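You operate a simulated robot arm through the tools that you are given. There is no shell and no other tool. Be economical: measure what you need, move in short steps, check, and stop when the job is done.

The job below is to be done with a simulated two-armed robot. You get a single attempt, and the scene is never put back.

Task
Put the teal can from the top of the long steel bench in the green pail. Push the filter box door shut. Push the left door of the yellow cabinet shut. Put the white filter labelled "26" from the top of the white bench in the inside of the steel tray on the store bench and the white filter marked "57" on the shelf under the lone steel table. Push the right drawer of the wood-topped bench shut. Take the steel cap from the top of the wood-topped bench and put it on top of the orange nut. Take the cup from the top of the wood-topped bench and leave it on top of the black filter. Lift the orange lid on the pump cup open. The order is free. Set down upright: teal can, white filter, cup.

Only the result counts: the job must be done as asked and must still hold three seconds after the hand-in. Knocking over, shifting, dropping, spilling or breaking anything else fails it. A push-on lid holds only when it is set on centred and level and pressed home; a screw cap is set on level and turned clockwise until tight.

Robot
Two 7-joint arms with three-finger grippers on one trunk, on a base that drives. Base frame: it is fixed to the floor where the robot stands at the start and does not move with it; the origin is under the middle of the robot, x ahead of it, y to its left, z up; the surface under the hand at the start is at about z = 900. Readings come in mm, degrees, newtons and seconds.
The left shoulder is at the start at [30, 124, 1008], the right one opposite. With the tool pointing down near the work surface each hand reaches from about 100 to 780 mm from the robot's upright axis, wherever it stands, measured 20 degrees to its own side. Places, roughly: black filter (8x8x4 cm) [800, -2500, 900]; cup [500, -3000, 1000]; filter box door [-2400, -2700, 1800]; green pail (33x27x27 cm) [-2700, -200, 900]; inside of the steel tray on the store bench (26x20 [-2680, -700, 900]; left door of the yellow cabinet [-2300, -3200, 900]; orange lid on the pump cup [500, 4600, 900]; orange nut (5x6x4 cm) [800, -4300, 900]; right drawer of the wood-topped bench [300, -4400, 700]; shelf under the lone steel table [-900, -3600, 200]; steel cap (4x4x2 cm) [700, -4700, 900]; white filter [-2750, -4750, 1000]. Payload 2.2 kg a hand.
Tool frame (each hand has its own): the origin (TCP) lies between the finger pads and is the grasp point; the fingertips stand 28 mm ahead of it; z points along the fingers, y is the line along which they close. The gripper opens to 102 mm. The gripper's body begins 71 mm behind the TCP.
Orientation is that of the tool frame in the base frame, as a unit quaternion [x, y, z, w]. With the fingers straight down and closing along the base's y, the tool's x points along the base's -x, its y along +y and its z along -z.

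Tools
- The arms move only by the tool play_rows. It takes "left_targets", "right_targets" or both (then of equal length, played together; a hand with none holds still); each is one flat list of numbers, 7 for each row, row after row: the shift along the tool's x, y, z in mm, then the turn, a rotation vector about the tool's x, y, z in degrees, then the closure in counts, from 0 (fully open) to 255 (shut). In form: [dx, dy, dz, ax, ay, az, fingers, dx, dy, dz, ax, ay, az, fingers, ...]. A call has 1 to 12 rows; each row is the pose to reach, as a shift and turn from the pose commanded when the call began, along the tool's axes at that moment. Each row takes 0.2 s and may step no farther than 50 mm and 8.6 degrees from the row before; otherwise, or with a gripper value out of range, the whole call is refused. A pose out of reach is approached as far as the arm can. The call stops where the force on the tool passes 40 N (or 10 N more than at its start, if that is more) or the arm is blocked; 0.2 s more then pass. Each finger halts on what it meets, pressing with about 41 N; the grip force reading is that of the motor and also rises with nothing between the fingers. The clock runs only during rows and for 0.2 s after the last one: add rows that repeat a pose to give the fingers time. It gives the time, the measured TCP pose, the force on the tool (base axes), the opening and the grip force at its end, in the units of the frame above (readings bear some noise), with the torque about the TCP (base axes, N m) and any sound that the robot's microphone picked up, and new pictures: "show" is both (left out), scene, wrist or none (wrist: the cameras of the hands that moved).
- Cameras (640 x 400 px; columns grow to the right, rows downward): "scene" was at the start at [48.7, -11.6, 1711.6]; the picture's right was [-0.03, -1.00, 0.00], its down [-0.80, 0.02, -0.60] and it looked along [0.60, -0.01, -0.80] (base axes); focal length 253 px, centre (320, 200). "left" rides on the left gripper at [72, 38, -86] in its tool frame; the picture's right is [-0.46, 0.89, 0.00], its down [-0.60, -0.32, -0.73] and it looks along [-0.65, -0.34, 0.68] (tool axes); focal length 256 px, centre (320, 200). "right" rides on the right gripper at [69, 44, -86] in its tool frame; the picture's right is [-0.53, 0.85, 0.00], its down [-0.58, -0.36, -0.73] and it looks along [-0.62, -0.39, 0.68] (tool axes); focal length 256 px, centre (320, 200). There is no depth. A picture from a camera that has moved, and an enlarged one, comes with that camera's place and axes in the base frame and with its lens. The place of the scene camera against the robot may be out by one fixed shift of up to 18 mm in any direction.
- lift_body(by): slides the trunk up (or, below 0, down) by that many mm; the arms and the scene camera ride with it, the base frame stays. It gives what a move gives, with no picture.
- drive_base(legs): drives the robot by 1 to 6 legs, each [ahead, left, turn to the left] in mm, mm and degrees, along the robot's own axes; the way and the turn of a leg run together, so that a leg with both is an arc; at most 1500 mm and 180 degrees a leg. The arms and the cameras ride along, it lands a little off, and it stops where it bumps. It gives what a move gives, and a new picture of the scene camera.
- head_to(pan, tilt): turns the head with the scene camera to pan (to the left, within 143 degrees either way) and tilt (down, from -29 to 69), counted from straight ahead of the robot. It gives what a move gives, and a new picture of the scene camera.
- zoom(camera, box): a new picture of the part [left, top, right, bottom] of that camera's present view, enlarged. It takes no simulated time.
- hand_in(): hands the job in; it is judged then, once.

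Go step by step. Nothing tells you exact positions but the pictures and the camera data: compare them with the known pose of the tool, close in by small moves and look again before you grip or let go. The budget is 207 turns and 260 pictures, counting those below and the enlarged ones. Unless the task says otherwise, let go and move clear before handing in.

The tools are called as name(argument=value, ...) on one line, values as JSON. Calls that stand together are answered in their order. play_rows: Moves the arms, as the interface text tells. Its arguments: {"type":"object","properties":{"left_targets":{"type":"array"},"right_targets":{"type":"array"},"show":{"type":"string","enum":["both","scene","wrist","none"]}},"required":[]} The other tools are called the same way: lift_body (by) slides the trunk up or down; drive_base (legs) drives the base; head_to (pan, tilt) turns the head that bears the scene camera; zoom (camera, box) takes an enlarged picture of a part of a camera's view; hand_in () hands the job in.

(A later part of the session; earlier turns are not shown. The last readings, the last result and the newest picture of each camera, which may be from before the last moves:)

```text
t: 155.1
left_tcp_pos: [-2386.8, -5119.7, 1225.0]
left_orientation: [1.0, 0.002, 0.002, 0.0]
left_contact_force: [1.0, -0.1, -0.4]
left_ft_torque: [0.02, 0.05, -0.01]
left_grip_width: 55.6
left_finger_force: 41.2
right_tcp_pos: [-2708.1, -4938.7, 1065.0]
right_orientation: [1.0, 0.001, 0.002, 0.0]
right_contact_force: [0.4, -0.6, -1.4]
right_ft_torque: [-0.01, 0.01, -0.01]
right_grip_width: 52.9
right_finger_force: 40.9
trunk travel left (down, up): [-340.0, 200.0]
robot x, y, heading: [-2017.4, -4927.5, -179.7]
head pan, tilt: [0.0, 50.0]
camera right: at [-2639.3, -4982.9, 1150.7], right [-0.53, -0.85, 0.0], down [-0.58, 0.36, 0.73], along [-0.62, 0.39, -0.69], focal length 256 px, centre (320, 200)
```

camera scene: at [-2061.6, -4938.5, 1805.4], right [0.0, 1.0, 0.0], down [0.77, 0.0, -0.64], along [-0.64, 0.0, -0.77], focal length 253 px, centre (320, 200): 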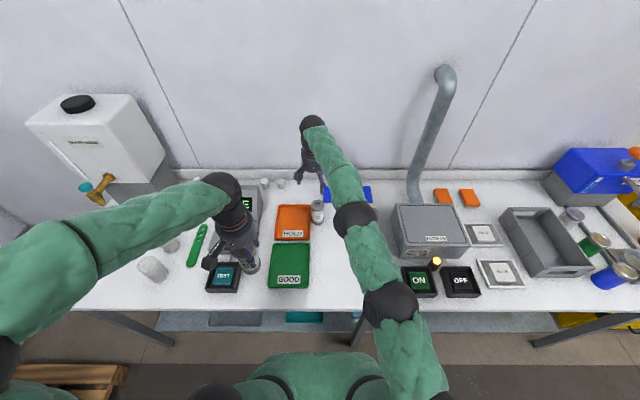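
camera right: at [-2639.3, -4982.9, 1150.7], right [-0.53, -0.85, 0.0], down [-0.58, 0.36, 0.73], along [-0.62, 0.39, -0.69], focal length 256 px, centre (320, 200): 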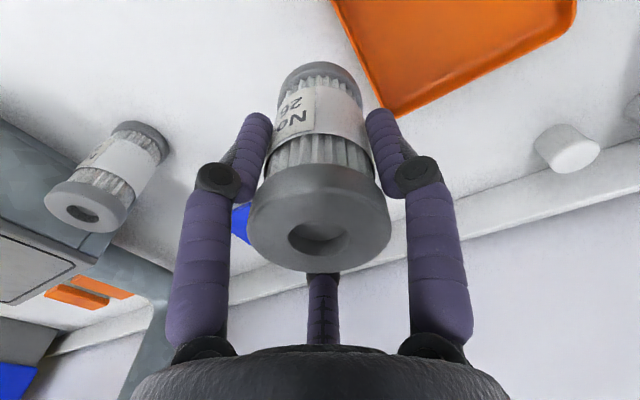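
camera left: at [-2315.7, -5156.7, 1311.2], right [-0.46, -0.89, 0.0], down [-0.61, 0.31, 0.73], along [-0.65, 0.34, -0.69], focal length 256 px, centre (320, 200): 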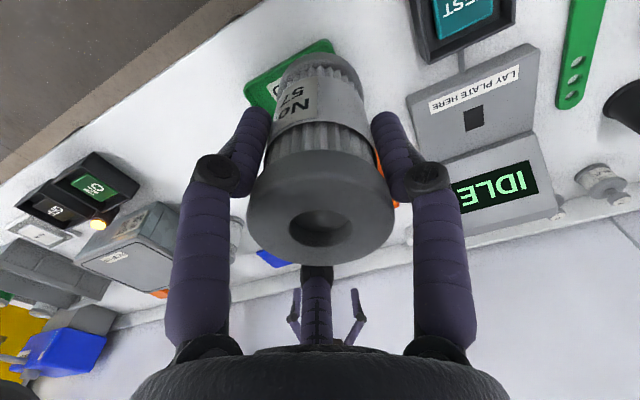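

Both filters are held. I'm raising and retracting the right arm.

play_rows(right_targets=[10, -5, -45, 0, 0, 0, 220, 30, -25, -85, 0, 0, 0, 220, 60, -50, -110, 0, 0, 0, 220, 95, -75, -130, 0, 0, 0, 220, 130, -100, -145, 0, 0, 0, 220, 165, -125, -155, 0, 0, 0, 220, 200, -150, -160, 0, 0, 0, 220, 235, -175, -160, 0, 0, 0, 220, 260, -200, -160, 0, 0, 0, 220], show="none")

drive_base(legs=[[-400, 0, 0], [0, -300, 0]])

zoom(camera="left", box=[0, 0, 640, 400])

```text
t: 157.1
left_tcp_pos: [-2387.0, -5117.9, 1224.8]
left_orientation: [1.0, 0.003, 0.002, 0.001]
left_contact_force: [-0.1, 0.3, 0.4]
left_ft_torque: [-0.02, 0.01, 0.04]
left_grip_width: 55.2
left_finger_force: 40.9
right_tcp_pos: [-2449.0, -4740.6, 1230.8]
right_orientation: [1.0, 0.002, 0.001, 0.001]
right_contact_force: [0.4, -0.5, -0.9]
right_ft_torque: [-0.04, -0.03, -0.01]
right_grip_width: 53.0
right_finger_force: 41.1
trunk travel left (down, up): [-340.0, 200.0]
robot x, y, heading: [-2012.4, -4928.9, -180.0]
head pan, tilt: [0.0, 50.0]
```

```text
t: 161.2
left_tcp_pos: [-1995.8, -4815.8, 1225.2]
left_orientation: [1.0, 0.004, 0.003, 0.001]
left_contact_force: [-0.3, -0.7, -0.4]
left_ft_torque: [-0.01, 0.03, -0.03]
left_grip_width: 54.2
left_finger_force: 41.2
right_tcp_pos: [-2055.7, -4441.1, 1229.4]
right_orientation: [1.0, 0.002, 0.002, 0.001]
right_contact_force: [-0.4, 0.1, -0.5]
right_ft_torque: [0.0, 0.03, -0.01]
right_grip_width: 53.1
right_finger_force: 41.0
trunk travel left (down, up): [-340.0, 200.0]
robot x, y, heading: [-1627.3, -4622.0, -179.8]
head pan, tilt: [0.0, 50.0]
camera scene: at [-1669.6, -4634.1, 1805.9], right [0.0, 1.0, 0.0], down [0.77, 0.0, -0.64], along [-0.64, 0.0, -0.77], focal length 253 px, centre (320, 200)
```

scene: 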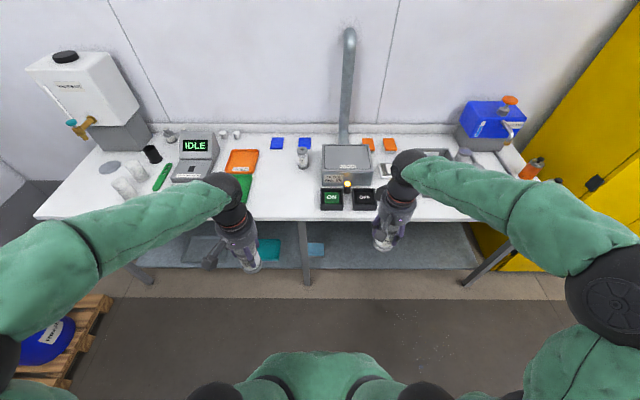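

```text
1.00 times, centred on (320, 200) of left (not enlarged: the box is as wide or as high as the picture)
camera zoom: at [-1923.4, -4853.1, 1311.5], right [-0.46, -0.89, 0.0], down [-0.61, 0.31, 0.73], along [-0.65, 0.33, -0.69], focal length 256 px, centre (320, 200)
```

zoom: 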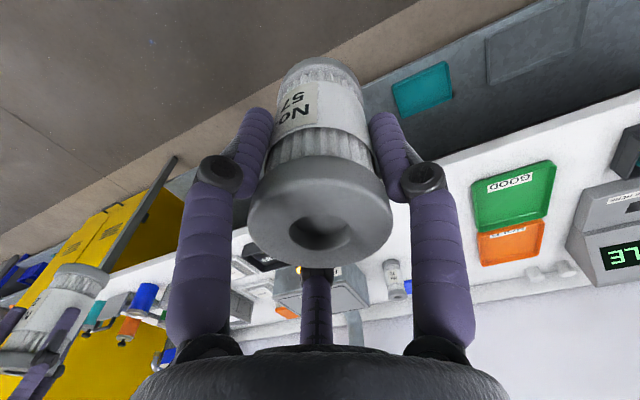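

I'm looking for the lone steel table, which should be behind me on the right.

head_to(pan=-120, tilt=35)

```text
t: 163.2
left_tcp_pos: [-1993.5, -4817.1, 1225.6]
left_orientation: [1.0, 0.005, 0.002, 0.001]
left_contact_force: [-0.2, 0.7, -0.9]
left_ft_torque: [0.02, 0.0, -0.01]
left_grip_width: 53.7
left_finger_force: 40.3
right_tcp_pos: [-2057.6, -4440.3, 1229.9]
right_orientation: [1.0, 0.003, 0.002, 0.0]
right_contact_force: [0.0, 0.3, -0.3]
right_ft_torque: [-0.03, -0.02, -0.01]
right_grip_width: 52.8
right_finger_force: 41.0
trunk travel left (down, up): [-340.0, 200.0]
robot x, y, heading: [-1629.6, -4623.1, -179.7]
head pan, tilt: [-120.0, 35.0]
camera scene: at [-1549.0, -4558.2, 1827.7], right [0.87, -0.5, 0.0], down [-0.28, -0.5, -0.82], along [0.41, 0.71, -0.57], focal length 253 px, centre (320, 200)
```

scene: 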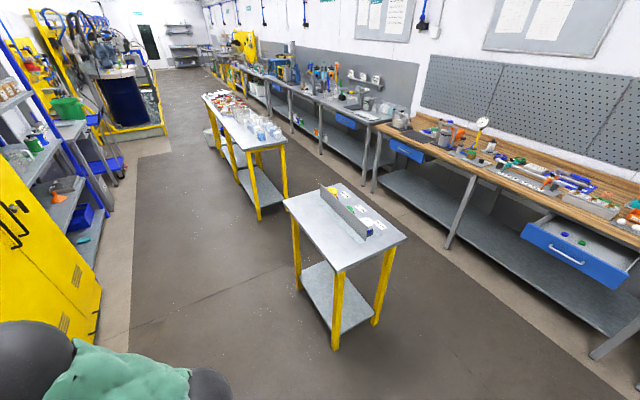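

The lone table spans about x −1083 to −631 and y −3920 to −3295, with its shelf near z 200. I'm turning around and coming alongside its west side.

drive_base(legs=[[0, 0, 180], [0, 880, 0]])

head_to(pan=10, tilt=50)

```text
t: 175.2
left_tcp_pos: [-1248.4, -3561.7, 1223.8]
left_orientation: [0.006, 1.0, 0.0, -0.003]
left_contact_force: [-1.0, 0.8, -0.4]
left_ft_torque: [-0.01, 0.03, 0.01]
left_grip_width: 52.9
left_finger_force: 40.7
right_tcp_pos: [-1193.8, -3937.3, 1229.8]
right_orientation: [0.008, 1.0, 0.0, -0.002]
right_contact_force: [0.4, 0.1, -0.3]
right_ft_torque: [-0.02, 0.0, -0.02]
right_grip_width: 52.7
right_finger_force: 41.1
trunk travel left (down, up): [-340.0, 200.0]
robot x, y, heading: [-1618.4, -3750.0, -0.9]
head pan, tilt: [-120.0, 35.0]
camera scene: at [-1690.4, -3830.2, 1827.7], right [-0.86, 0.51, 0.0], down [0.29, 0.49, -0.82], along [-0.42, -0.7, -0.57], focal length 253 px, centre (320, 200)
```

scene: 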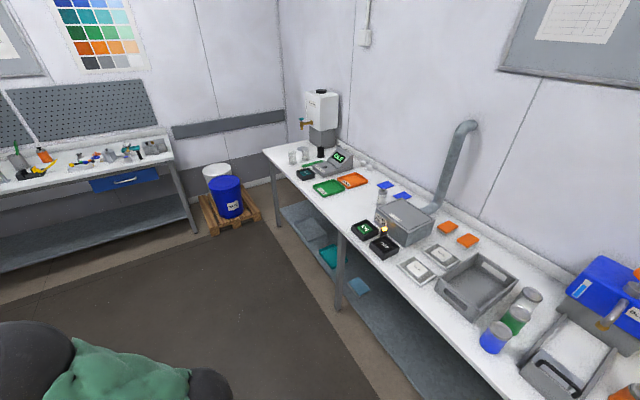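

```text
t: 177.3
left_tcp_pos: [-1249.5, -3562.3, 1224.8]
left_orientation: [0.006, 1.0, 0.001, -0.002]
left_contact_force: [0.2, 0.4, 0.1]
left_ft_torque: [0.01, 0.01, 0.0]
left_grip_width: 52.9
left_finger_force: 41.3
right_tcp_pos: [-1193.9, -3938.2, 1228.6]
right_orientation: [0.008, 1.0, 0.0, -0.002]
right_contact_force: [-0.3, -0.8, -2.3]
right_ft_torque: [0.03, -0.01, 0.05]
right_grip_width: 52.6
right_finger_force: 40.6
trunk travel left (down, up): [-340.0, 200.0]
robot x, y, heading: [-1619.7, -3746.2, -0.7]
head pan, tilt: [10.0, 50.0]
camera scene: at [-1569.2, -3743.0, 1805.9], right [0.16, -0.99, 0.0], down [-0.76, -0.12, -0.64], along [0.63, 0.1, -0.77], focal length 253 px, centre (320, 200)
```

scene: 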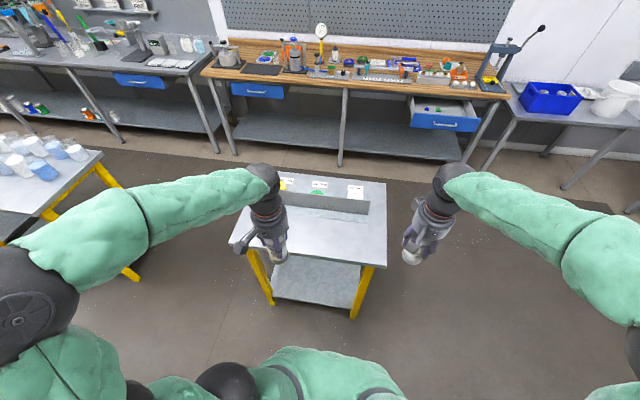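

Both grips are stable at 53 mm. I'll move the right hand outward to clear the table, then lower the trunk fully.

play_rows(right_targets=[15, -40, 0, 0, 0, 0, 220, 30, -80, 0, 0, 0, 0, 220, 45, -120, 0, 0, 0, 0, 220, 60, -150, 0, 0, 0, 0, 220], show="none")

lift_body(by=-340)

play_rows(left_targets=[0, 0, 45, 0, 0, 0, 220, 0, 0, 90, 0, 0, 0, 220, 0, 0, 135, 0, 0, 0, 220, 0, 0, 180, 0, 0, 0, 220, 0, 0, 225, 0, 0, 0, 220, 0, 0, 270, 0, 0, 0, 220, 0, 0, 315, 0, 0, 0, 220, 0, 0, 360, 0, 0, 0, 220, 0, 0, 405, 0, 0, 0, 220, 0, 0, 450, 0, 0, 0, 220])

```text
t: 178.3
left_tcp_pos: [-1250.0, -3562.0, 1226.0]
left_orientation: [0.005, 1.0, 0.001, -0.002]
left_contact_force: [0.5, -0.3, -1.0]
left_ft_torque: [-0.02, -0.02, -0.02]
left_grip_width: 52.8
left_finger_force: 41.1
right_tcp_pos: [-1259.4, -4089.5, 1229.5]
right_orientation: [0.009, 1.0, 0.0, -0.002]
right_contact_force: [-1.3, 0.9, -0.7]
right_ft_torque: [0.01, 0.02, 0.01]
right_grip_width: 52.9
right_finger_force: 40.7
trunk travel left (down, up): [-340.0, 200.0]
robot x, y, heading: [-1622.5, -3745.0, -0.9]
head pan, tilt: [10.0, 50.0]
```

```text
t: 181.6
left_tcp_pos: [-1248.5, -3561.7, 885.5]
left_orientation: [0.007, 1.0, 0.001, -0.002]
left_contact_force: [-0.5, -0.4, -1.1]
left_ft_torque: [0.01, 0.01, -0.05]
left_grip_width: 53.1
left_finger_force: 40.8
right_tcp_pos: [-1258.8, -4088.2, 890.7]
right_orientation: [0.007, 1.0, 0.0, -0.001]
right_contact_force: [0.3, 0.5, -1.0]
right_ft_torque: [0.0, 0.02, 0.01]
right_grip_width: 52.5
right_finger_force: 41.2
trunk travel left (down, up): [0.0, 540.0]
robot x, y, heading: [-1620.2, -3743.1, -0.7]
head pan, tilt: [10.0, 50.0]
```

```text
t: 183.8
left_tcp_pos: [-1250.8, -3561.7, 436.5]
left_orientation: [0.005, 1.0, 0.0, -0.003]
left_contact_force: [0.0, 0.2, -0.5]
left_ft_torque: [0.02, 0.01, -0.03]
left_grip_width: 53.1
left_finger_force: 41.2
right_tcp_pos: [-1257.9, -4088.8, 890.4]
right_orientation: [0.009, 1.0, 0.0, -0.002]
right_contact_force: [-0.1, 0.9, -0.1]
right_ft_torque: [0.01, 0.03, -0.01]
right_grip_width: 53.0
right_finger_force: 40.7
trunk travel left (down, up): [0.0, 540.0]
robot x, y, heading: [-1619.7, -3743.5, -0.9]
head pan, tilt: [10.0, 50.0]
camera scene: at [-1569.1, -3742.9, 1465.9], right [0.16, -0.99, 0.0], down [-0.76, -0.12, -0.64], along [0.63, 0.1, -0.77], focal length 253 px, centre (320, 200)
camera left: at [-1323.4, -3522.5, 522.5], right [0.47, 0.88, 0.0], down [0.6, -0.32, 0.73], along [0.64, -0.35, -0.69], focal length 256 px, centre (320, 200)
```

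scene: 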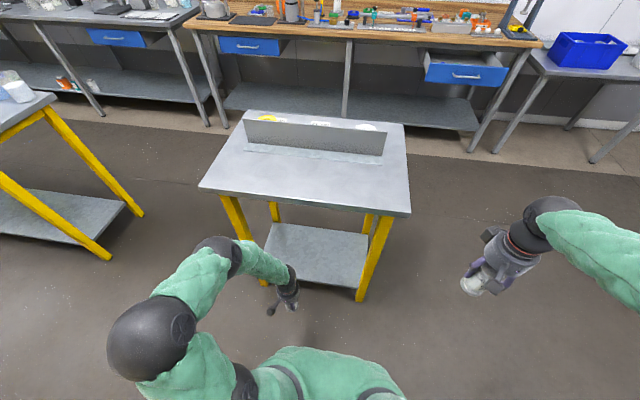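
left: 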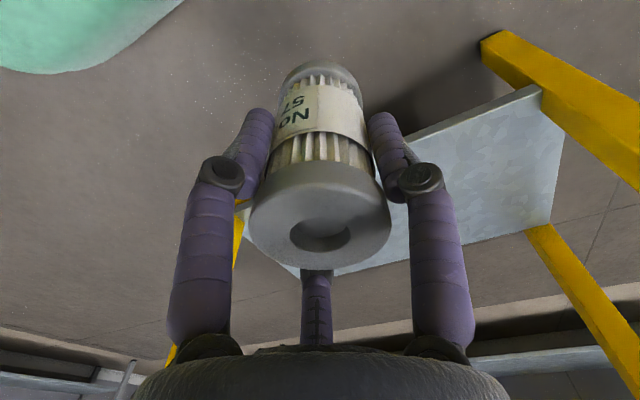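

The shelf surface is at about z 205 with its front edge at x ≈ −1085. I'm lowering the hand to just above shelf level and driving in.

play_rows(left_targets=[0, 0, 40, 0, 0, 0, 220, 0, 0, 80, 0, 0, 0, 220, 0, 0, 95, 0, 0, 0, 220], show="none")

drive_base(legs=[[170, 0, 0]])

zoom(camera="left", box=[0, 0, 640, 400])

```text
t: 184.6
left_tcp_pos: [-1248.5, -3558.6, 339.7]
left_orientation: [0.006, 1.0, 0.001, -0.003]
left_contact_force: [0.7, -0.1, -1.7]
left_ft_torque: [-0.02, 0.04, 0.01]
left_grip_width: 53.1
left_finger_force: 40.8
right_tcp_pos: [-1257.9, -4088.6, 889.6]
right_orientation: [0.008, 1.0, -0.001, -0.001]
right_contact_force: [-0.3, 0.8, -1.3]
right_ft_torque: [-0.01, 0.0, 0.01]
right_grip_width: 52.7
right_finger_force: 41.3
trunk travel left (down, up): [0.0, 540.0]
robot x, y, heading: [-1623.0, -3741.1, -0.7]
head pan, tilt: [10.0, 50.0]
```

```text
t: 186.1
left_tcp_pos: [-1075.5, -3561.7, 340.3]
left_orientation: [0.006, 1.0, 0.001, -0.002]
left_contact_force: [0.1, -0.4, -0.8]
left_ft_torque: [0.01, 0.03, 0.03]
left_grip_width: 52.9
left_finger_force: 40.5
right_tcp_pos: [-1084.3, -4091.3, 891.2]
right_orientation: [0.008, 1.0, 0.0, -0.001]
right_contact_force: [0.3, -0.2, -0.3]
right_ft_torque: [-0.03, 0.0, 0.02]
right_grip_width: 52.7
right_finger_force: 41.4
trunk travel left (down, up): [0.0, 540.0]
robot x, y, heading: [-1449.2, -3748.7, -0.8]
head pan, tilt: [10.0, 50.0]
camera scene: at [-1394.4, -3745.7, 1465.9], right [0.16, -0.99, 0.0], down [-0.76, -0.12, -0.64], along [0.63, 0.1, -0.77], focal length 253 px, centre (320, 200)
```

scene: 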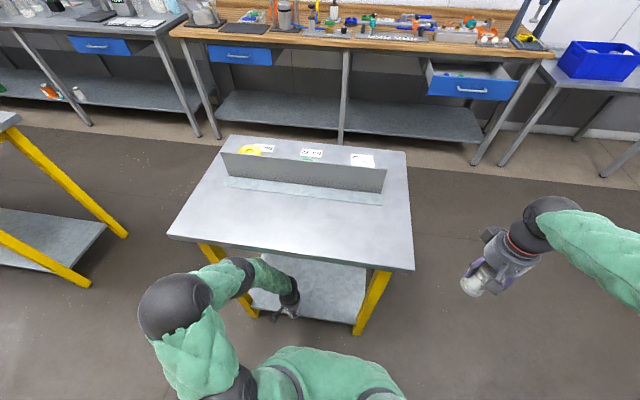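

```text
1.00 times, centred on (320, 200) of left (not enlarged: the box is as wide or as high as the picture)
camera zoom: at [-1148.1, -3523.8, 426.6], right [0.48, 0.88, 0.0], down [0.6, -0.33, 0.73], along [0.64, -0.35, -0.69], focal length 256 px, centre (320, 200)
```

zoom: 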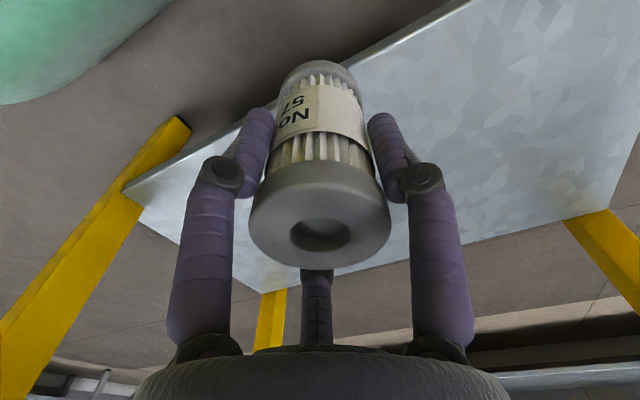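

The edge is at x ≈ −1071. I'm moving the filter 100 mm inward and lowering toward the shelf.

play_rows(left_targets=[-40, 0, 0, 0, 0, 0, 220, -80, 0, 0, 0, 0, 0, 220, -105, 0, 0, 0, 0, 0, 220, -105, 0, 20, 0, 0, 0, 220, -105, 0, 36, 0, 0, 0, 220, -105, 0, 42, 0, 0, 0, 220])

```text
t: 187.7
left_tcp_pos: [-1013.9, -3538.4, 281.0]
left_orientation: [-0.02, 0.999, -0.007, -0.023]
left_contact_force: [0.4, 0.1, 2.0]
left_ft_torque: [0.14, -0.07, -0.02]
left_grip_width: 53.2
left_finger_force: 40.9
right_tcp_pos: [-1079.9, -4064.2, 894.0]
right_orientation: [-0.01, 1.0, -0.002, -0.001]
right_contact_force: [-0.1, 0.7, 1.3]
right_ft_torque: [-0.02, -0.04, 0.03]
right_grip_width: 52.7
right_finger_force: 41.3
trunk travel left (down, up): [0.0, 540.0]
robot x, y, heading: [-1452.3, -3735.3, 1.1]
head pan, tilt: [10.0, 50.0]
stopped in row 6 (left hand): the arm was blocked; the commanded pose is now the measured one
camera scene: at [-1407.8, -3726.9, 1465.5], right [0.19, -0.98, 0.01], down [-0.75, -0.15, -0.65], along [0.64, 0.12, -0.76], focal length 253 px, centre (320, 200)
camera left: at [-1084.9, -3500.9, 369.5], right [0.43, 0.9, -0.04], down [0.65, -0.28, 0.71], along [0.63, -0.33, -0.71], focal length 256 px, centre (320, 200)
```

scene: 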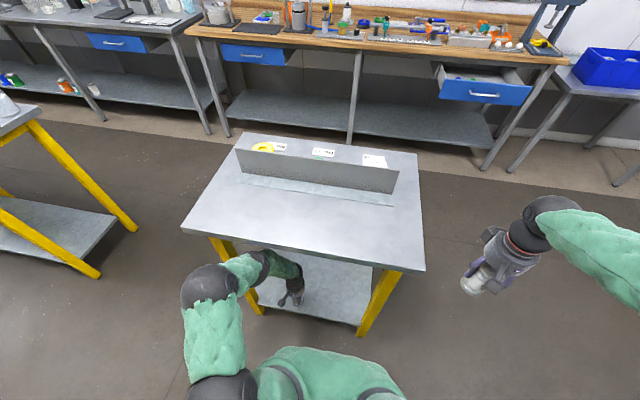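
left: 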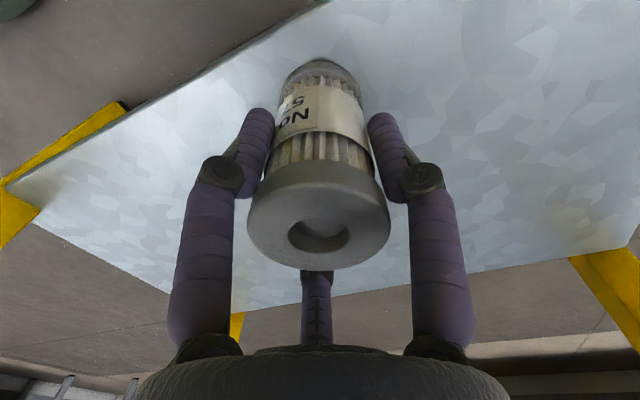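

Part of the arm met the table edge and stopped, but the filter is already about 57 mm inside the shelf edge. I'll ease back a little, level the hand, and check.

play_rows(left_targets=[8, 0, -10, 0, 0, 0, 220, 12, 0, -12, -0.8, -2.6, 0, 220, 12, 0, -12, -0.8, -2.6, 0, 220])

```text
t: 188.7
left_tcp_pos: [-1039.0, -3548.9, 287.6]
left_orientation: [-0.017, 1.0, -0.002, -0.015]
left_contact_force: [0.3, -0.2, -0.8]
left_ft_torque: [-0.02, 0.02, 0.03]
left_grip_width: 53.9
left_finger_force: 41.2
right_tcp_pos: [-1075.9, -4071.3, 895.7]
right_orientation: [-0.008, 1.0, 0.0, -0.001]
right_contact_force: [-0.4, -0.2, -0.4]
right_ft_torque: [0.01, 0.02, 0.01]
right_grip_width: 52.9
right_finger_force: 41.1
trunk travel left (down, up): [0.0, 540.0]
robot x, y, heading: [-1448.5, -3737.8, 0.9]
head pan, tilt: [10.0, 50.0]
stopped in row 3 (left hand): the arm was blocked; the commanded pose is now the measured one
camera scene: at [-1400.0, -3734.7, 1468.9], right [0.19, -0.98, 0.0], down [-0.75, -0.15, -0.64], along [0.63, 0.12, -0.77], focal length 253 px, centre (320, 200)
camera left: at [-1110.2, -3512.7, 375.3], right [0.43, 0.9, -0.02], down [0.64, -0.29, 0.71], along [0.64, -0.32, -0.7], focal length 256 px, centre (320, 200)
```

scene: 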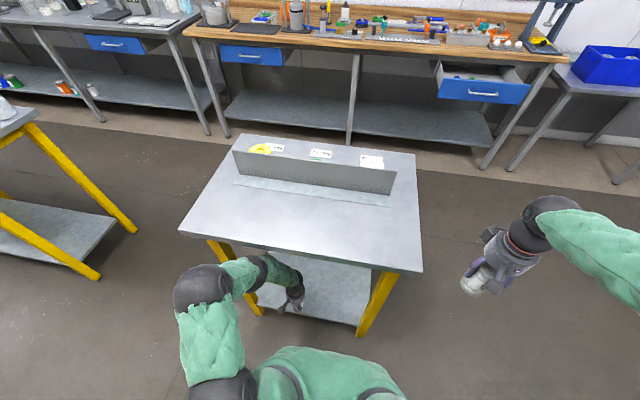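
left: 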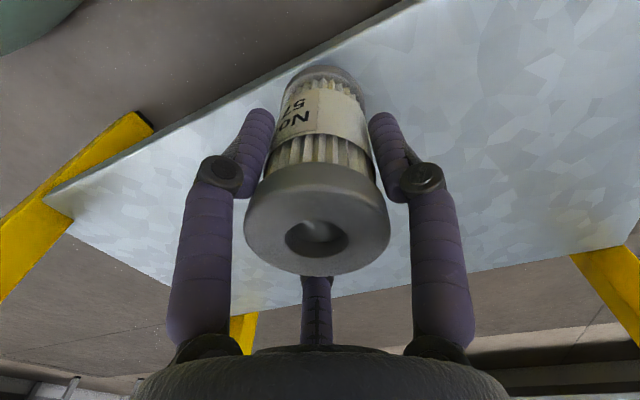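

The elbow seems to be against the table's front-left leg. I'm backing straight out, shifting right so the arm enters mid-opening, and trying again.

drive_base(legs=[[-160, 0, 0]])

zoom(camera="left", box=[0, 0, 640, 400])

```text
t: 190.1
left_tcp_pos: [-1189.8, -3549.9, 285.6]
left_orientation: [-0.018, 1.0, -0.002, -0.014]
left_contact_force: [0.5, -0.2, -0.8]
left_ft_torque: [0.0, 0.0, -0.01]
left_grip_width: 53.4
left_finger_force: 40.7
right_tcp_pos: [-1229.8, -4074.0, 890.8]
right_orientation: [-0.008, 1.0, 0.0, -0.003]
right_contact_force: [-0.7, -0.1, -0.5]
right_ft_torque: [0.02, 0.01, -0.01]
right_grip_width: 52.8
right_finger_force: 41.1
trunk travel left (down, up): [0.0, 540.0]
robot x, y, heading: [-1603.0, -3742.8, 0.9]
head pan, tilt: [10.0, 50.0]
camera scene: at [-1553.7, -3738.0, 1466.0], right [0.19, -0.98, 0.0], down [-0.75, -0.14, -0.64], along [0.63, 0.12, -0.77], focal length 253 px, centre (320, 200)
```

scene: 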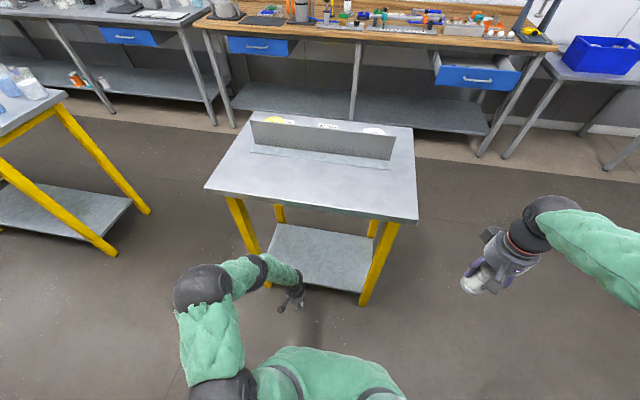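

```text
1.00 times, centred on (320, 200) of left (not enlarged: the box is as wide or as high as the picture)
camera zoom: at [-1262.0, -3514.3, 373.5], right [0.43, 0.9, -0.01], down [0.63, -0.29, 0.72], along [0.64, -0.32, -0.7], focal length 256 px, centre (320, 200)
```

zoom: 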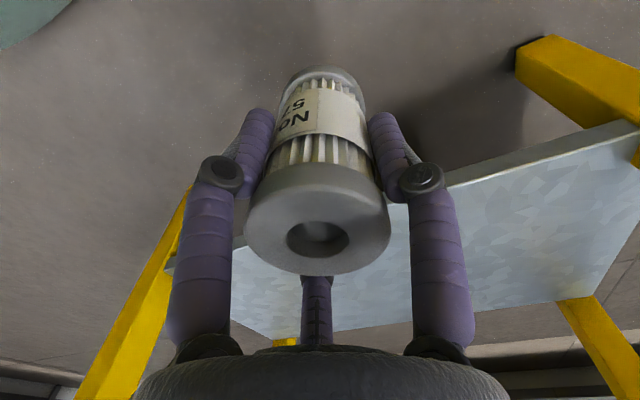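

The table hasn't moved. I'm levelling and raising the hand 35 mm, shifting right, and driving in again.

play_rows(left_targets=[0, 0, -20, 0, -1.6, 0, 220, 0, 0, -35, 0, -1.6, 0, 220], show="none")

drive_base(legs=[[0, -130, -0.9], [130, 0, 0]])

```text
t: 190.7
left_tcp_pos: [-1189.0, -3550.3, 320.1]
left_orientation: [-0.018, 1.0, -0.001, 0.001]
left_contact_force: [0.1, 0.2, -0.5]
left_ft_torque: [-0.01, 0.02, 0.03]
left_grip_width: 53.3
left_finger_force: 40.7
right_tcp_pos: [-1230.6, -4073.2, 890.3]
right_orientation: [-0.008, 1.0, 0.0, -0.003]
right_contact_force: [-0.1, 0.4, -0.7]
right_ft_torque: [-0.04, 0.0, 0.0]
right_grip_width: 52.8
right_finger_force: 41.3
trunk travel left (down, up): [0.0, 540.0]
robot x, y, heading: [-1604.0, -3742.0, 0.7]
head pan, tilt: [10.0, 50.0]
```

```text
t: 192.8
left_tcp_pos: [-1056.6, -3689.8, 319.6]
left_orientation: [-0.007, 1.0, -0.002, 0.0]
left_contact_force: [0.2, -0.5, 0.5]
left_ft_torque: [-0.02, 0.06, 0.01]
left_grip_width: 53.1
left_finger_force: 41.3
right_tcp_pos: [-1108.6, -4211.5, 889.8]
right_orientation: [0.003, 1.0, 0.001, -0.002]
right_contact_force: [0.5, -0.1, -1.0]
right_ft_torque: [0.01, -0.02, 0.02]
right_grip_width: 53.1
right_finger_force: 40.7
trunk travel left (down, up): [0.0, 540.0]
robot x, y, heading: [-1474.4, -3874.4, -0.4]
head pan, tilt: [10.0, 50.0]
camera scene: at [-1424.0, -3868.5, 1465.9], right [0.17, -0.99, 0.0], down [-0.76, -0.13, -0.64], along [0.63, 0.11, -0.77], focal length 253 px, centre (320, 200)
```

scene: 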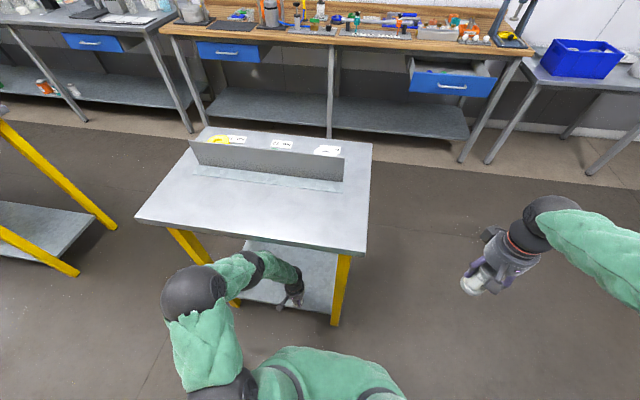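

The way in looks clear now. Driving another 60 mm in.

drive_base(legs=[[60, 0, 0]])

zoom(camera="left", box=[0, 0, 640, 400])

```text
t: 193.7
left_tcp_pos: [-1040.5, -3690.7, 319.3]
left_orientation: [-0.009, 1.0, -0.002, -0.004]
left_contact_force: [-0.1, -0.4, -1.6]
left_ft_torque: [-0.01, 0.0, -0.05]
left_grip_width: 53.1
left_finger_force: 41.1
right_tcp_pos: [-1083.2, -4211.0, 891.4]
right_orientation: [-0.001, 1.0, 0.002, -0.001]
right_contact_force: [-0.9, -0.8, 0.0]
right_ft_torque: [-0.03, -0.03, 0.0]
right_grip_width: 53.0
right_finger_force: 40.8
trunk travel left (down, up): [0.0, 540.0]
robot x, y, heading: [-1441.1, -3873.2, -0.0]
head pan, tilt: [10.0, 50.0]
stopped in leg 1: the robot was blocked; the commanded pose is now the measured one
camera scene: at [-1405.6, -3871.2, 1466.5], right [0.18, -0.98, 0.0], down [-0.75, -0.13, -0.65], along [0.64, 0.11, -0.76], focal length 253 px, centre (320, 200)
```

scene: 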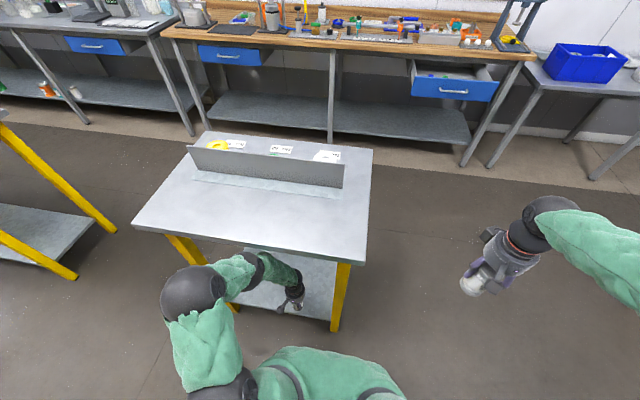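

```text
1.00 times, centred on (320, 200) of left (not enlarged: the box is as wide or as high as the picture)
camera zoom: at [-1114.3, -3653.0, 406.5], right [0.45, 0.89, -0.01], down [0.61, -0.3, 0.73], along [0.65, -0.33, -0.68], focal length 256 px, centre (320, 200)
```

zoom: 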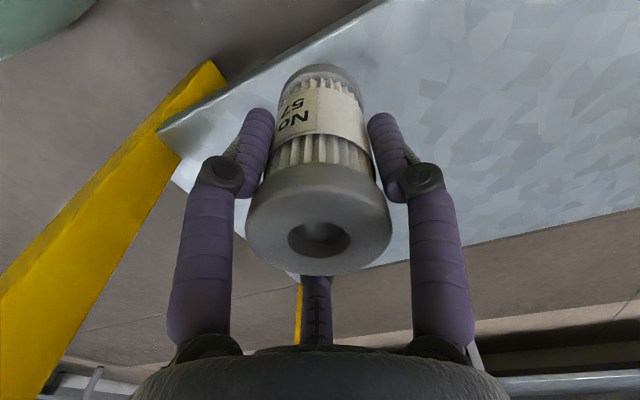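

The elbow meets the tabletop edge when folded. Backing up and extending the arm will keep the elbow lower and outside the table, so I'm doing that.

drive_base(legs=[[-210, 0, 0]])

play_rows(left_targets=[-45, 0, 0, 0, 0, 0, 220, -90, 0, 0, 0, 0, 0, 220, -135, 0, 0, 0, 0, 0, 220, -165, 0, 0, 0, 0, 0, 220, -165, 0, 0, 0, 0, 0, 220])

```text
t: 195.4
left_tcp_pos: [-1248.8, -3689.7, 316.2]
left_orientation: [-0.01, 1.0, -0.005, -0.009]
left_contact_force: [-0.1, 0.7, -1.1]
left_ft_torque: [0.01, 0.01, -0.02]
left_grip_width: 53.1
left_finger_force: 41.0
right_tcp_pos: [-1282.9, -4208.0, 889.2]
right_orientation: [-0.003, 1.0, 0.001, -0.005]
right_contact_force: [0.3, 0.6, -0.8]
right_ft_torque: [-0.01, 0.02, 0.03]
right_grip_width: 52.8
right_finger_force: 40.8
trunk travel left (down, up): [0.0, 540.0]
robot x, y, heading: [-1657.5, -3869.9, 0.2]
head pan, tilt: [10.0, 50.0]
camera scene: at [-1603.3, -3868.9, 1465.9], right [0.18, -0.98, 0.0], down [-0.75, -0.14, -0.64], along [0.63, 0.11, -0.77], focal length 253 px, centre (320, 200)
```

scene: 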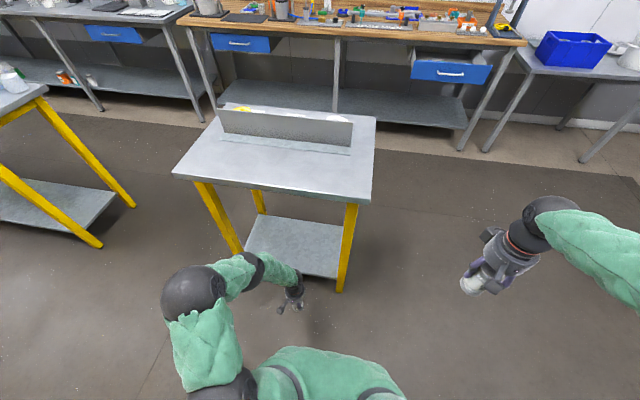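

```text
t: 196.6
left_tcp_pos: [-1085.2, -3686.1, 312.5]
left_orientation: [-0.011, 1.0, -0.004, -0.009]
left_contact_force: [-0.7, -0.6, 0.2]
left_ft_torque: [-0.01, -0.01, 0.0]
left_grip_width: 53.2
left_finger_force: 41.1
right_tcp_pos: [-1284.6, -4207.7, 889.6]
right_orientation: [-0.003, 1.0, 0.0, -0.005]
right_contact_force: [0.2, 0.0, -0.3]
right_ft_torque: [0.01, 0.01, 0.01]
right_grip_width: 53.0
right_finger_force: 40.9
trunk travel left (down, up): [0.0, 540.0]
robot x, y, heading: [-1654.0, -3878.4, 0.3]
head pan, tilt: [10.0, 50.0]
camera scene: at [-1602.8, -3869.0, 1465.9], right [0.18, -0.98, 0.0], down [-0.75, -0.14, -0.64], along [0.63, 0.11, -0.77], focal length 253 px, centre (320, 200)
camera left: at [-1157.9, -3648.5, 400.7], right [0.45, 0.9, -0.02], down [0.62, -0.3, 0.72], along [0.64, -0.33, -0.69], focal length 256 px, centre (320, 200)
```

scene: 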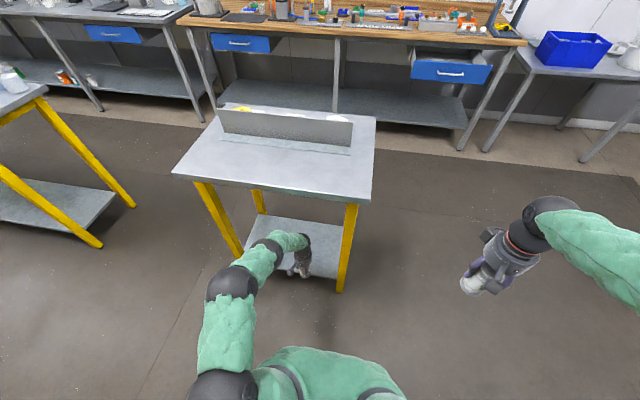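
left: 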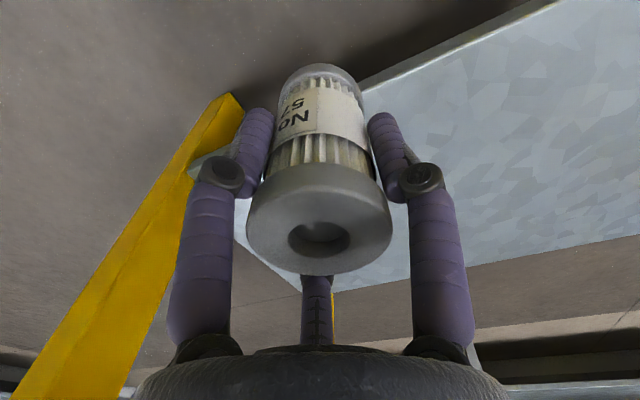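

The elbow is now well outside. I'm extending another 95 mm in over the shelf.

play_rows(left_targets=[-35, 0, 0, 0, -0.5, 0, 220, -70, 0, 0, 0, -1, 0, 220, -95, 0, 0, 0, -1, 0, 220, -95, 0, 10, 0, -1, 0, 220, -95, 0, 18, 0, -1, 0, 220, -95, 0, 18, 0, -1, 0, 220])

```text
t: 198.0
left_tcp_pos: [-1005.3, -3687.9, 306.9]
left_orientation: [-0.011, 1.0, -0.004, 0.0]
left_contact_force: [-0.9, 0.1, -1.2]
left_ft_torque: [0.02, 0.0, 0.01]
left_grip_width: 53.0
left_finger_force: 40.8
left hand out of reach, approached as far as the arm can: row 3, 4, 5, 6
right_tcp_pos: [-1284.9, -4208.1, 888.8]
right_orientation: [-0.003, 1.0, 0.001, -0.004]
right_contact_force: [0.4, 1.2, -0.4]
right_ft_torque: [-0.02, -0.02, 0.01]
right_grip_width: 53.0
right_finger_force: 41.2
trunk travel left (down, up): [0.0, 540.0]
robot x, y, heading: [-1656.0, -3875.4, 0.2]
head pan, tilt: [10.0, 50.0]
camera scene: at [-1602.8, -3868.9, 1465.9], right [0.18, -0.98, 0.0], down [-0.75, -0.14, -0.64], along [0.63, 0.11, -0.77], focal length 253 px, centre (320, 200)
camera left: at [-1079.9, -3650.2, 392.9], right [0.45, 0.9, -0.01], down [0.61, -0.3, 0.73], along [0.66, -0.33, -0.68], focal length 256 px, centre (320, 200)
```

scene: 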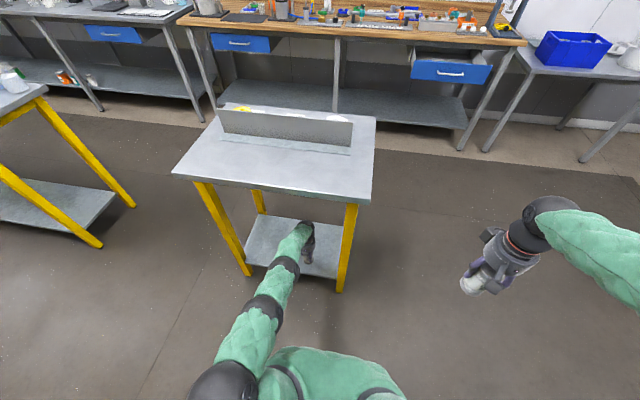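
left: 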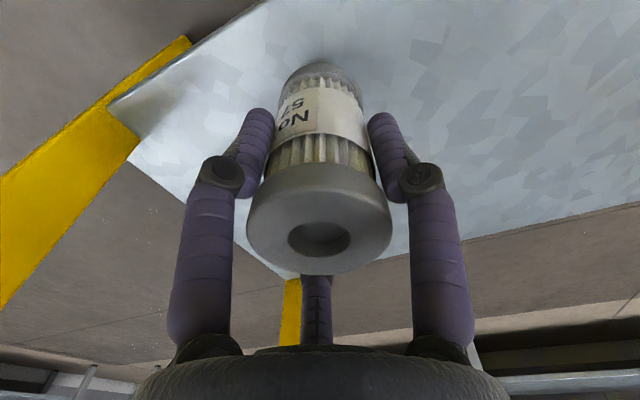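

At full reach, so I'm driving 60 mm forward and then lowering while easing the arm back slightly.

drive_base(legs=[[60, 0, 0]])

play_rows(left_targets=[15, 0, 4, 0, 0, 0, 220, 25, 0, 8, 0, 0, 0, 220, 25, 0, 12, 0, 0, 0, 220, 25, 0, 15, 0, 0, 0, 220, 25, 0, 18, 0, 0, 0, 220, 25, 0, 20, 0, 0, 0, 220, 25, 0, 22, 0, 0, 0, 220], show="wrist")

```text
t: 198.9
left_tcp_pos: [-945.3, -3687.8, 306.9]
left_orientation: [-0.01, 1.0, -0.005, 0.0]
left_contact_force: [1.0, 0.6, 0.3]
left_ft_torque: [-0.01, 0.01, -0.01]
left_grip_width: 52.7
left_finger_force: 40.8
right_tcp_pos: [-1224.4, -4207.0, 888.3]
right_orientation: [-0.003, 1.0, 0.001, -0.004]
right_contact_force: [0.9, 0.7, -1.5]
right_ft_torque: [0.05, 0.02, 0.0]
right_grip_width: 53.1
right_finger_force: 40.9
trunk travel left (down, up): [0.0, 540.0]
robot x, y, heading: [-1595.8, -3871.4, 0.0]
head pan, tilt: [10.0, 50.0]
camera scene: at [-1542.9, -3868.7, 1465.9], right [0.18, -0.98, 0.0], down [-0.75, -0.14, -0.64], along [0.63, 0.11, -0.77], focal length 253 px, centre (320, 200)
```

scene: 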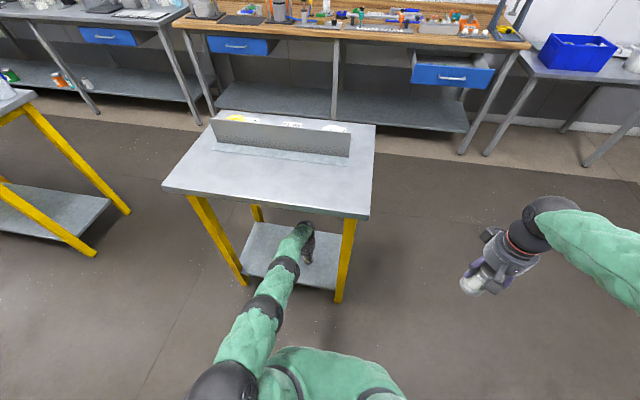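

```text
t: 200.6
left_tcp_pos: [-971.4, -3687.2, 283.3]
left_orientation: [-0.012, 1.0, -0.004, 0.001]
left_contact_force: [-0.6, -0.2, -0.3]
left_ft_torque: [-0.02, -0.01, 0.01]
left_grip_width: 52.9
left_finger_force: 40.8
right_tcp_pos: [-1225.5, -4207.4, 888.2]
right_orientation: [-0.003, 1.0, 0.001, -0.005]
right_contact_force: [-0.5, -0.2, -0.7]
right_ft_torque: [0.02, -0.01, 0.0]
right_grip_width: 53.0
right_finger_force: 40.7
trunk travel left (down, up): [0.0, 540.0]
robot x, y, heading: [-1594.5, -3875.9, 0.4]
head pan, tilt: [10.0, 50.0]
camera left: at [-1045.9, -3650.7, 369.5], right [0.45, 0.9, -0.01], down [0.61, -0.3, 0.73], along [0.66, -0.33, -0.68], focal length 256 px, centre (320, 200)
```

left: 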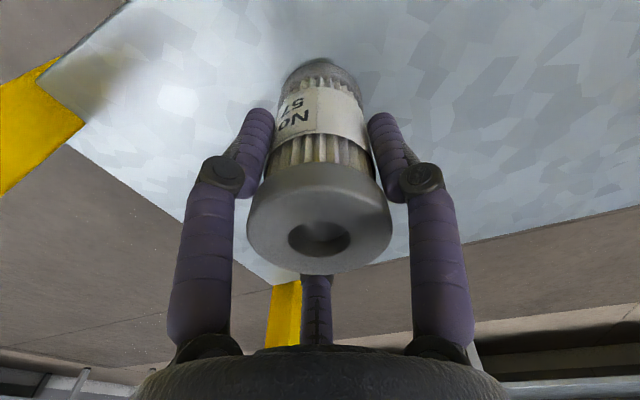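

Nearly at the shelf. Lowering in small steps until it touches.

play_rows(left_targets=[0, 0, 3, 0, 0, 0, 220, 0, 0, 6, 0, 0, 0, 220, 0, 0, 9, 0, 0, 0, 220, 0, 0, 12, 0, 0, 0, 220, 0, 0, 14, 0, 0, 0, 220, 0, 0, 16, 0, 0, 0, 220, 0, 0, 18, 0, 0, 0, 220, 0, 0, 20, 0, 0, 0, 220, 0, 0, 22, 0, 0, 0, 220, 0, 0, 24, 0, 0, 0, 220], show="wrist")

```text
t: 202.8
left_tcp_pos: [-972.7, -3687.2, 270.8]
left_orientation: [-0.011, 1.0, -0.002, 0.006]
left_contact_force: [11.1, -4.6, 32.5]
left_ft_torque: [-0.11, -0.5, 0.01]
left_grip_width: 53.2
left_finger_force: 40.8
left hand out of reach, approached as far as the arm can: row 9, 10
right_tcp_pos: [-1225.4, -4208.8, 890.3]
right_orientation: [-0.002, 1.0, 0.0, -0.003]
right_contact_force: [-0.4, -0.8, -0.1]
right_ft_torque: [0.0, 0.02, 0.0]
right_grip_width: 52.7
right_finger_force: 40.9
trunk travel left (down, up): [0.0, 540.0]
robot x, y, heading: [-1593.7, -3872.5, 0.4]
head pan, tilt: [10.0, 50.0]
camera left: at [-1046.6, -3650.1, 354.8], right [0.44, 0.9, 0.0], down [0.6, -0.3, 0.74], along [0.66, -0.33, -0.67], focal length 256 px, centre (320, 200)
```

left: 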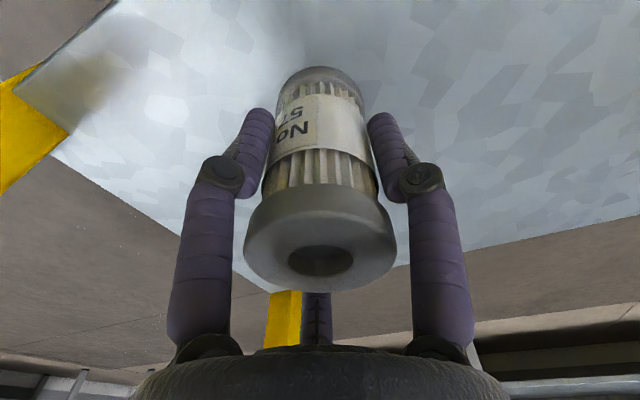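

The filter is pressed on the shelf. I'm easing up a touch, opening, and looking before withdrawing.

play_rows(left_targets=[0, 0, -3, 0, 0, 0, 220, 0, 0, -3, 0, 0, 0, 150, 0, 0, -3, 0, 0, 0, 110, 0, 0, -3, 0, 0, 0, 60, 0, 0, -3, 0, 0, 0, 30, 0, 0, -3, 0, 0, 0, 30], show="wrist")

```text
t: 204.2
left_tcp_pos: [-974.5, -3690.1, 267.3]
left_orientation: [-0.01, 1.0, -0.004, 0.0]
left_contact_force: [0.1, -0.3, -0.2]
left_ft_torque: [0.0, -0.01, -0.04]
left_grip_width: 89.8
left_finger_force: 0.1
right_tcp_pos: [-1224.9, -4207.0, 889.4]
right_orientation: [-0.003, 1.0, 0.001, -0.004]
right_contact_force: [0.1, 0.2, -0.9]
right_ft_torque: [0.0, -0.02, 0.03]
right_grip_width: 52.6
right_finger_force: 41.1
trunk travel left (down, up): [0.0, 540.0]
robot x, y, heading: [-1594.5, -3872.6, 0.2]
head pan, tilt: [10.0, 50.0]
camera left: at [-1049.9, -3652.1, 353.7], right [0.45, 0.89, -0.01], down [0.61, -0.3, 0.73], along [0.65, -0.33, -0.68], focal length 256 px, centre (320, 200)
```

left: 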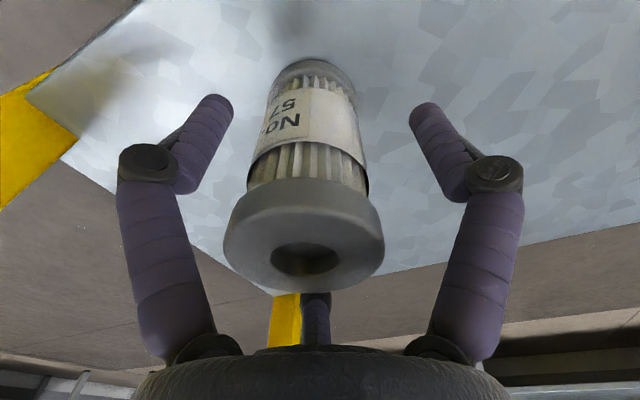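

It's standing upright, since its axis points to the vertical vanishing point. I'm lifting the fingers clear and then retracting.

play_rows(left_targets=[0, 0, -25, 0, 0, 0, 10, 0, 0, -50, 0, 0, 0, 10, 0, 0, -80, 0, 0, 0, 10, 0, 0, -110, 0, 0, 0, 10], show="wrist")

```text
t: 205.2
left_tcp_pos: [-974.5, -3687.4, 379.3]
left_orientation: [-0.01, 1.0, -0.005, 0.001]
left_contact_force: [-1.2, 0.1, -0.6]
left_ft_torque: [0.05, -0.04, 0.01]
left_grip_width: 98.3
left_finger_force: 0.1
right_tcp_pos: [-1225.8, -4207.3, 888.6]
right_orientation: [-0.003, 1.0, 0.001, -0.005]
right_contact_force: [-0.2, -0.6, -0.1]
right_ft_torque: [0.0, 0.0, -0.02]
right_grip_width: 53.1
right_finger_force: 40.7
trunk travel left (down, up): [0.0, 540.0]
robot x, y, heading: [-1595.6, -3872.0, 0.6]
head pan, tilt: [10.0, 50.0]
camera left: at [-1049.6, -3649.9, 463.8], right [0.45, 0.89, -0.01], down [0.61, -0.3, 0.73], along [0.65, -0.33, -0.68], focal length 256 px, centre (320, 200)
```

left: 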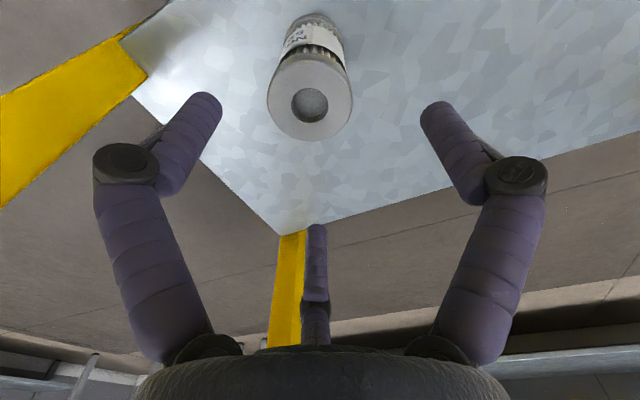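

Placed on the shelf. I'm backing out, then raising the trunk and tucking the arm.

drive_base(legs=[[-300, 0, 0]])

lift_body(by=340)

play_rows(left_targets=[40, 0, -25, 0, 0, 0, 10, 80, 0, -50, 0, 0, 0, 10, 115, 0, -80, 0, 0, 0, 10, 145, 0, -115, 0, 0, 0, 10, 175, 0, -150, 0, 0, 0, 10, 200, 0, -190, 0, 0, 0, 10, 215, 0, -235, 0, 0, 0, 10, 215, 0, -280, 0, 0, 0, 10, 215, 0, -325, 0, 0, 0, 10, 215, 0, -370, 0, 0, 0, 10, 215, 0, -415, 0, 0, 0, 10, 215, 0, -460, 0, 0, 0, 10], show="scene")

```text
t: 207.2
left_tcp_pos: [-1282.0, -3686.5, 378.2]
left_orientation: [-0.013, 1.0, -0.005, 0.001]
left_contact_force: [-0.6, 0.7, 0.9]
left_ft_torque: [0.02, 0.01, -0.01]
left_grip_width: 98.0
left_finger_force: 0.0
right_tcp_pos: [-1529.9, -4207.5, 887.7]
right_orientation: [-0.005, 1.0, 0.0, -0.005]
right_contact_force: [-0.4, 0.3, 0.1]
right_ft_torque: [0.04, 0.01, -0.02]
right_grip_width: 52.7
right_finger_force: 41.0
trunk travel left (down, up): [0.0, 540.0]
robot x, y, heading: [-1898.1, -3875.8, 0.4]
head pan, tilt: [10.0, 50.0]
camera scene: at [-1849.7, -3870.7, 1465.9], right [0.18, -0.98, 0.0], down [-0.75, -0.14, -0.64], along [0.63, 0.12, -0.77], focal length 253 px, centre (320, 200)
```

scene: 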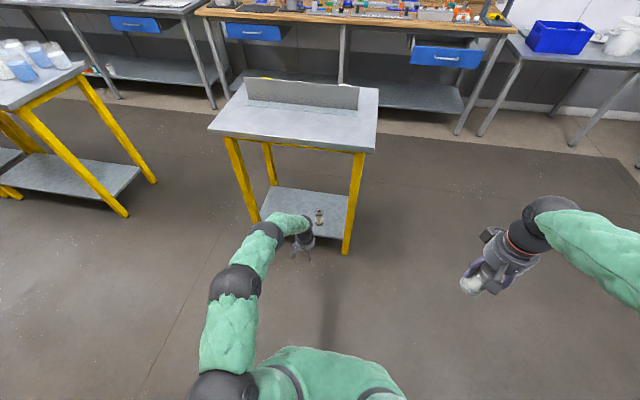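

```text
t: 210.6
left_tcp_pos: [-1281.4, -3686.2, 717.7]
left_orientation: [-0.013, 1.0, -0.005, 0.0]
left_contact_force: [0.5, 0.3, -0.3]
left_ft_torque: [0.01, -0.03, 0.01]
left_grip_width: 98.1
left_finger_force: 0.1
right_tcp_pos: [-1528.4, -4208.3, 1229.3]
right_orientation: [-0.006, 1.0, 0.001, -0.005]
right_contact_force: [0.1, -0.3, -1.2]
right_ft_torque: [0.02, 0.0, -0.01]
right_grip_width: 52.7
right_finger_force: 41.1
trunk travel left (down, up): [-340.0, 200.0]
robot x, y, heading: [-1900.7, -3873.5, 0.6]
head pan, tilt: [10.0, 50.0]
```

```text
t: 213.2
left_tcp_pos: [-1492.2, -3689.2, 1177.4]
left_orientation: [-0.013, 1.0, -0.003, 0.001]
left_contact_force: [0.0, -0.9, 0.8]
left_ft_torque: [0.0, 0.0, -0.01]
left_grip_width: 98.2
left_finger_force: 0.1
right_tcp_pos: [-1529.0, -4208.5, 1229.3]
right_orientation: [-0.005, 1.0, 0.0, -0.004]
right_contact_force: [0.2, -0.3, -0.6]
right_ft_torque: [-0.01, -0.03, 0.02]
right_grip_width: 53.0
right_finger_force: 41.1
trunk travel left (down, up): [-340.0, 200.0]
robot x, y, heading: [-1901.0, -3873.8, 0.6]
head pan, tilt: [10.0, 50.0]
camera scene: at [-1850.1, -3870.8, 1805.9], right [0.18, -0.98, 0.0], down [-0.75, -0.14, -0.64], along [0.63, 0.12, -0.77], focal length 253 px, centre (320, 200)
```

scene: 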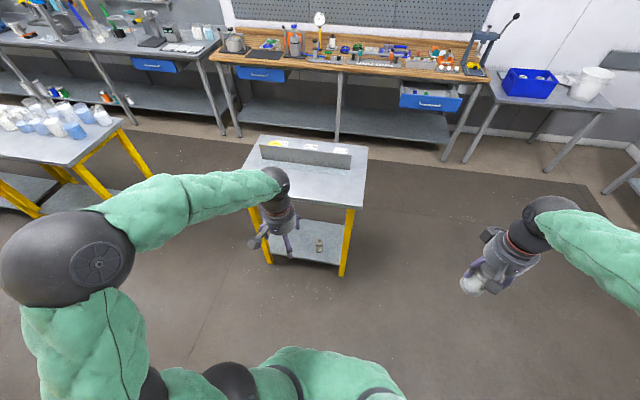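

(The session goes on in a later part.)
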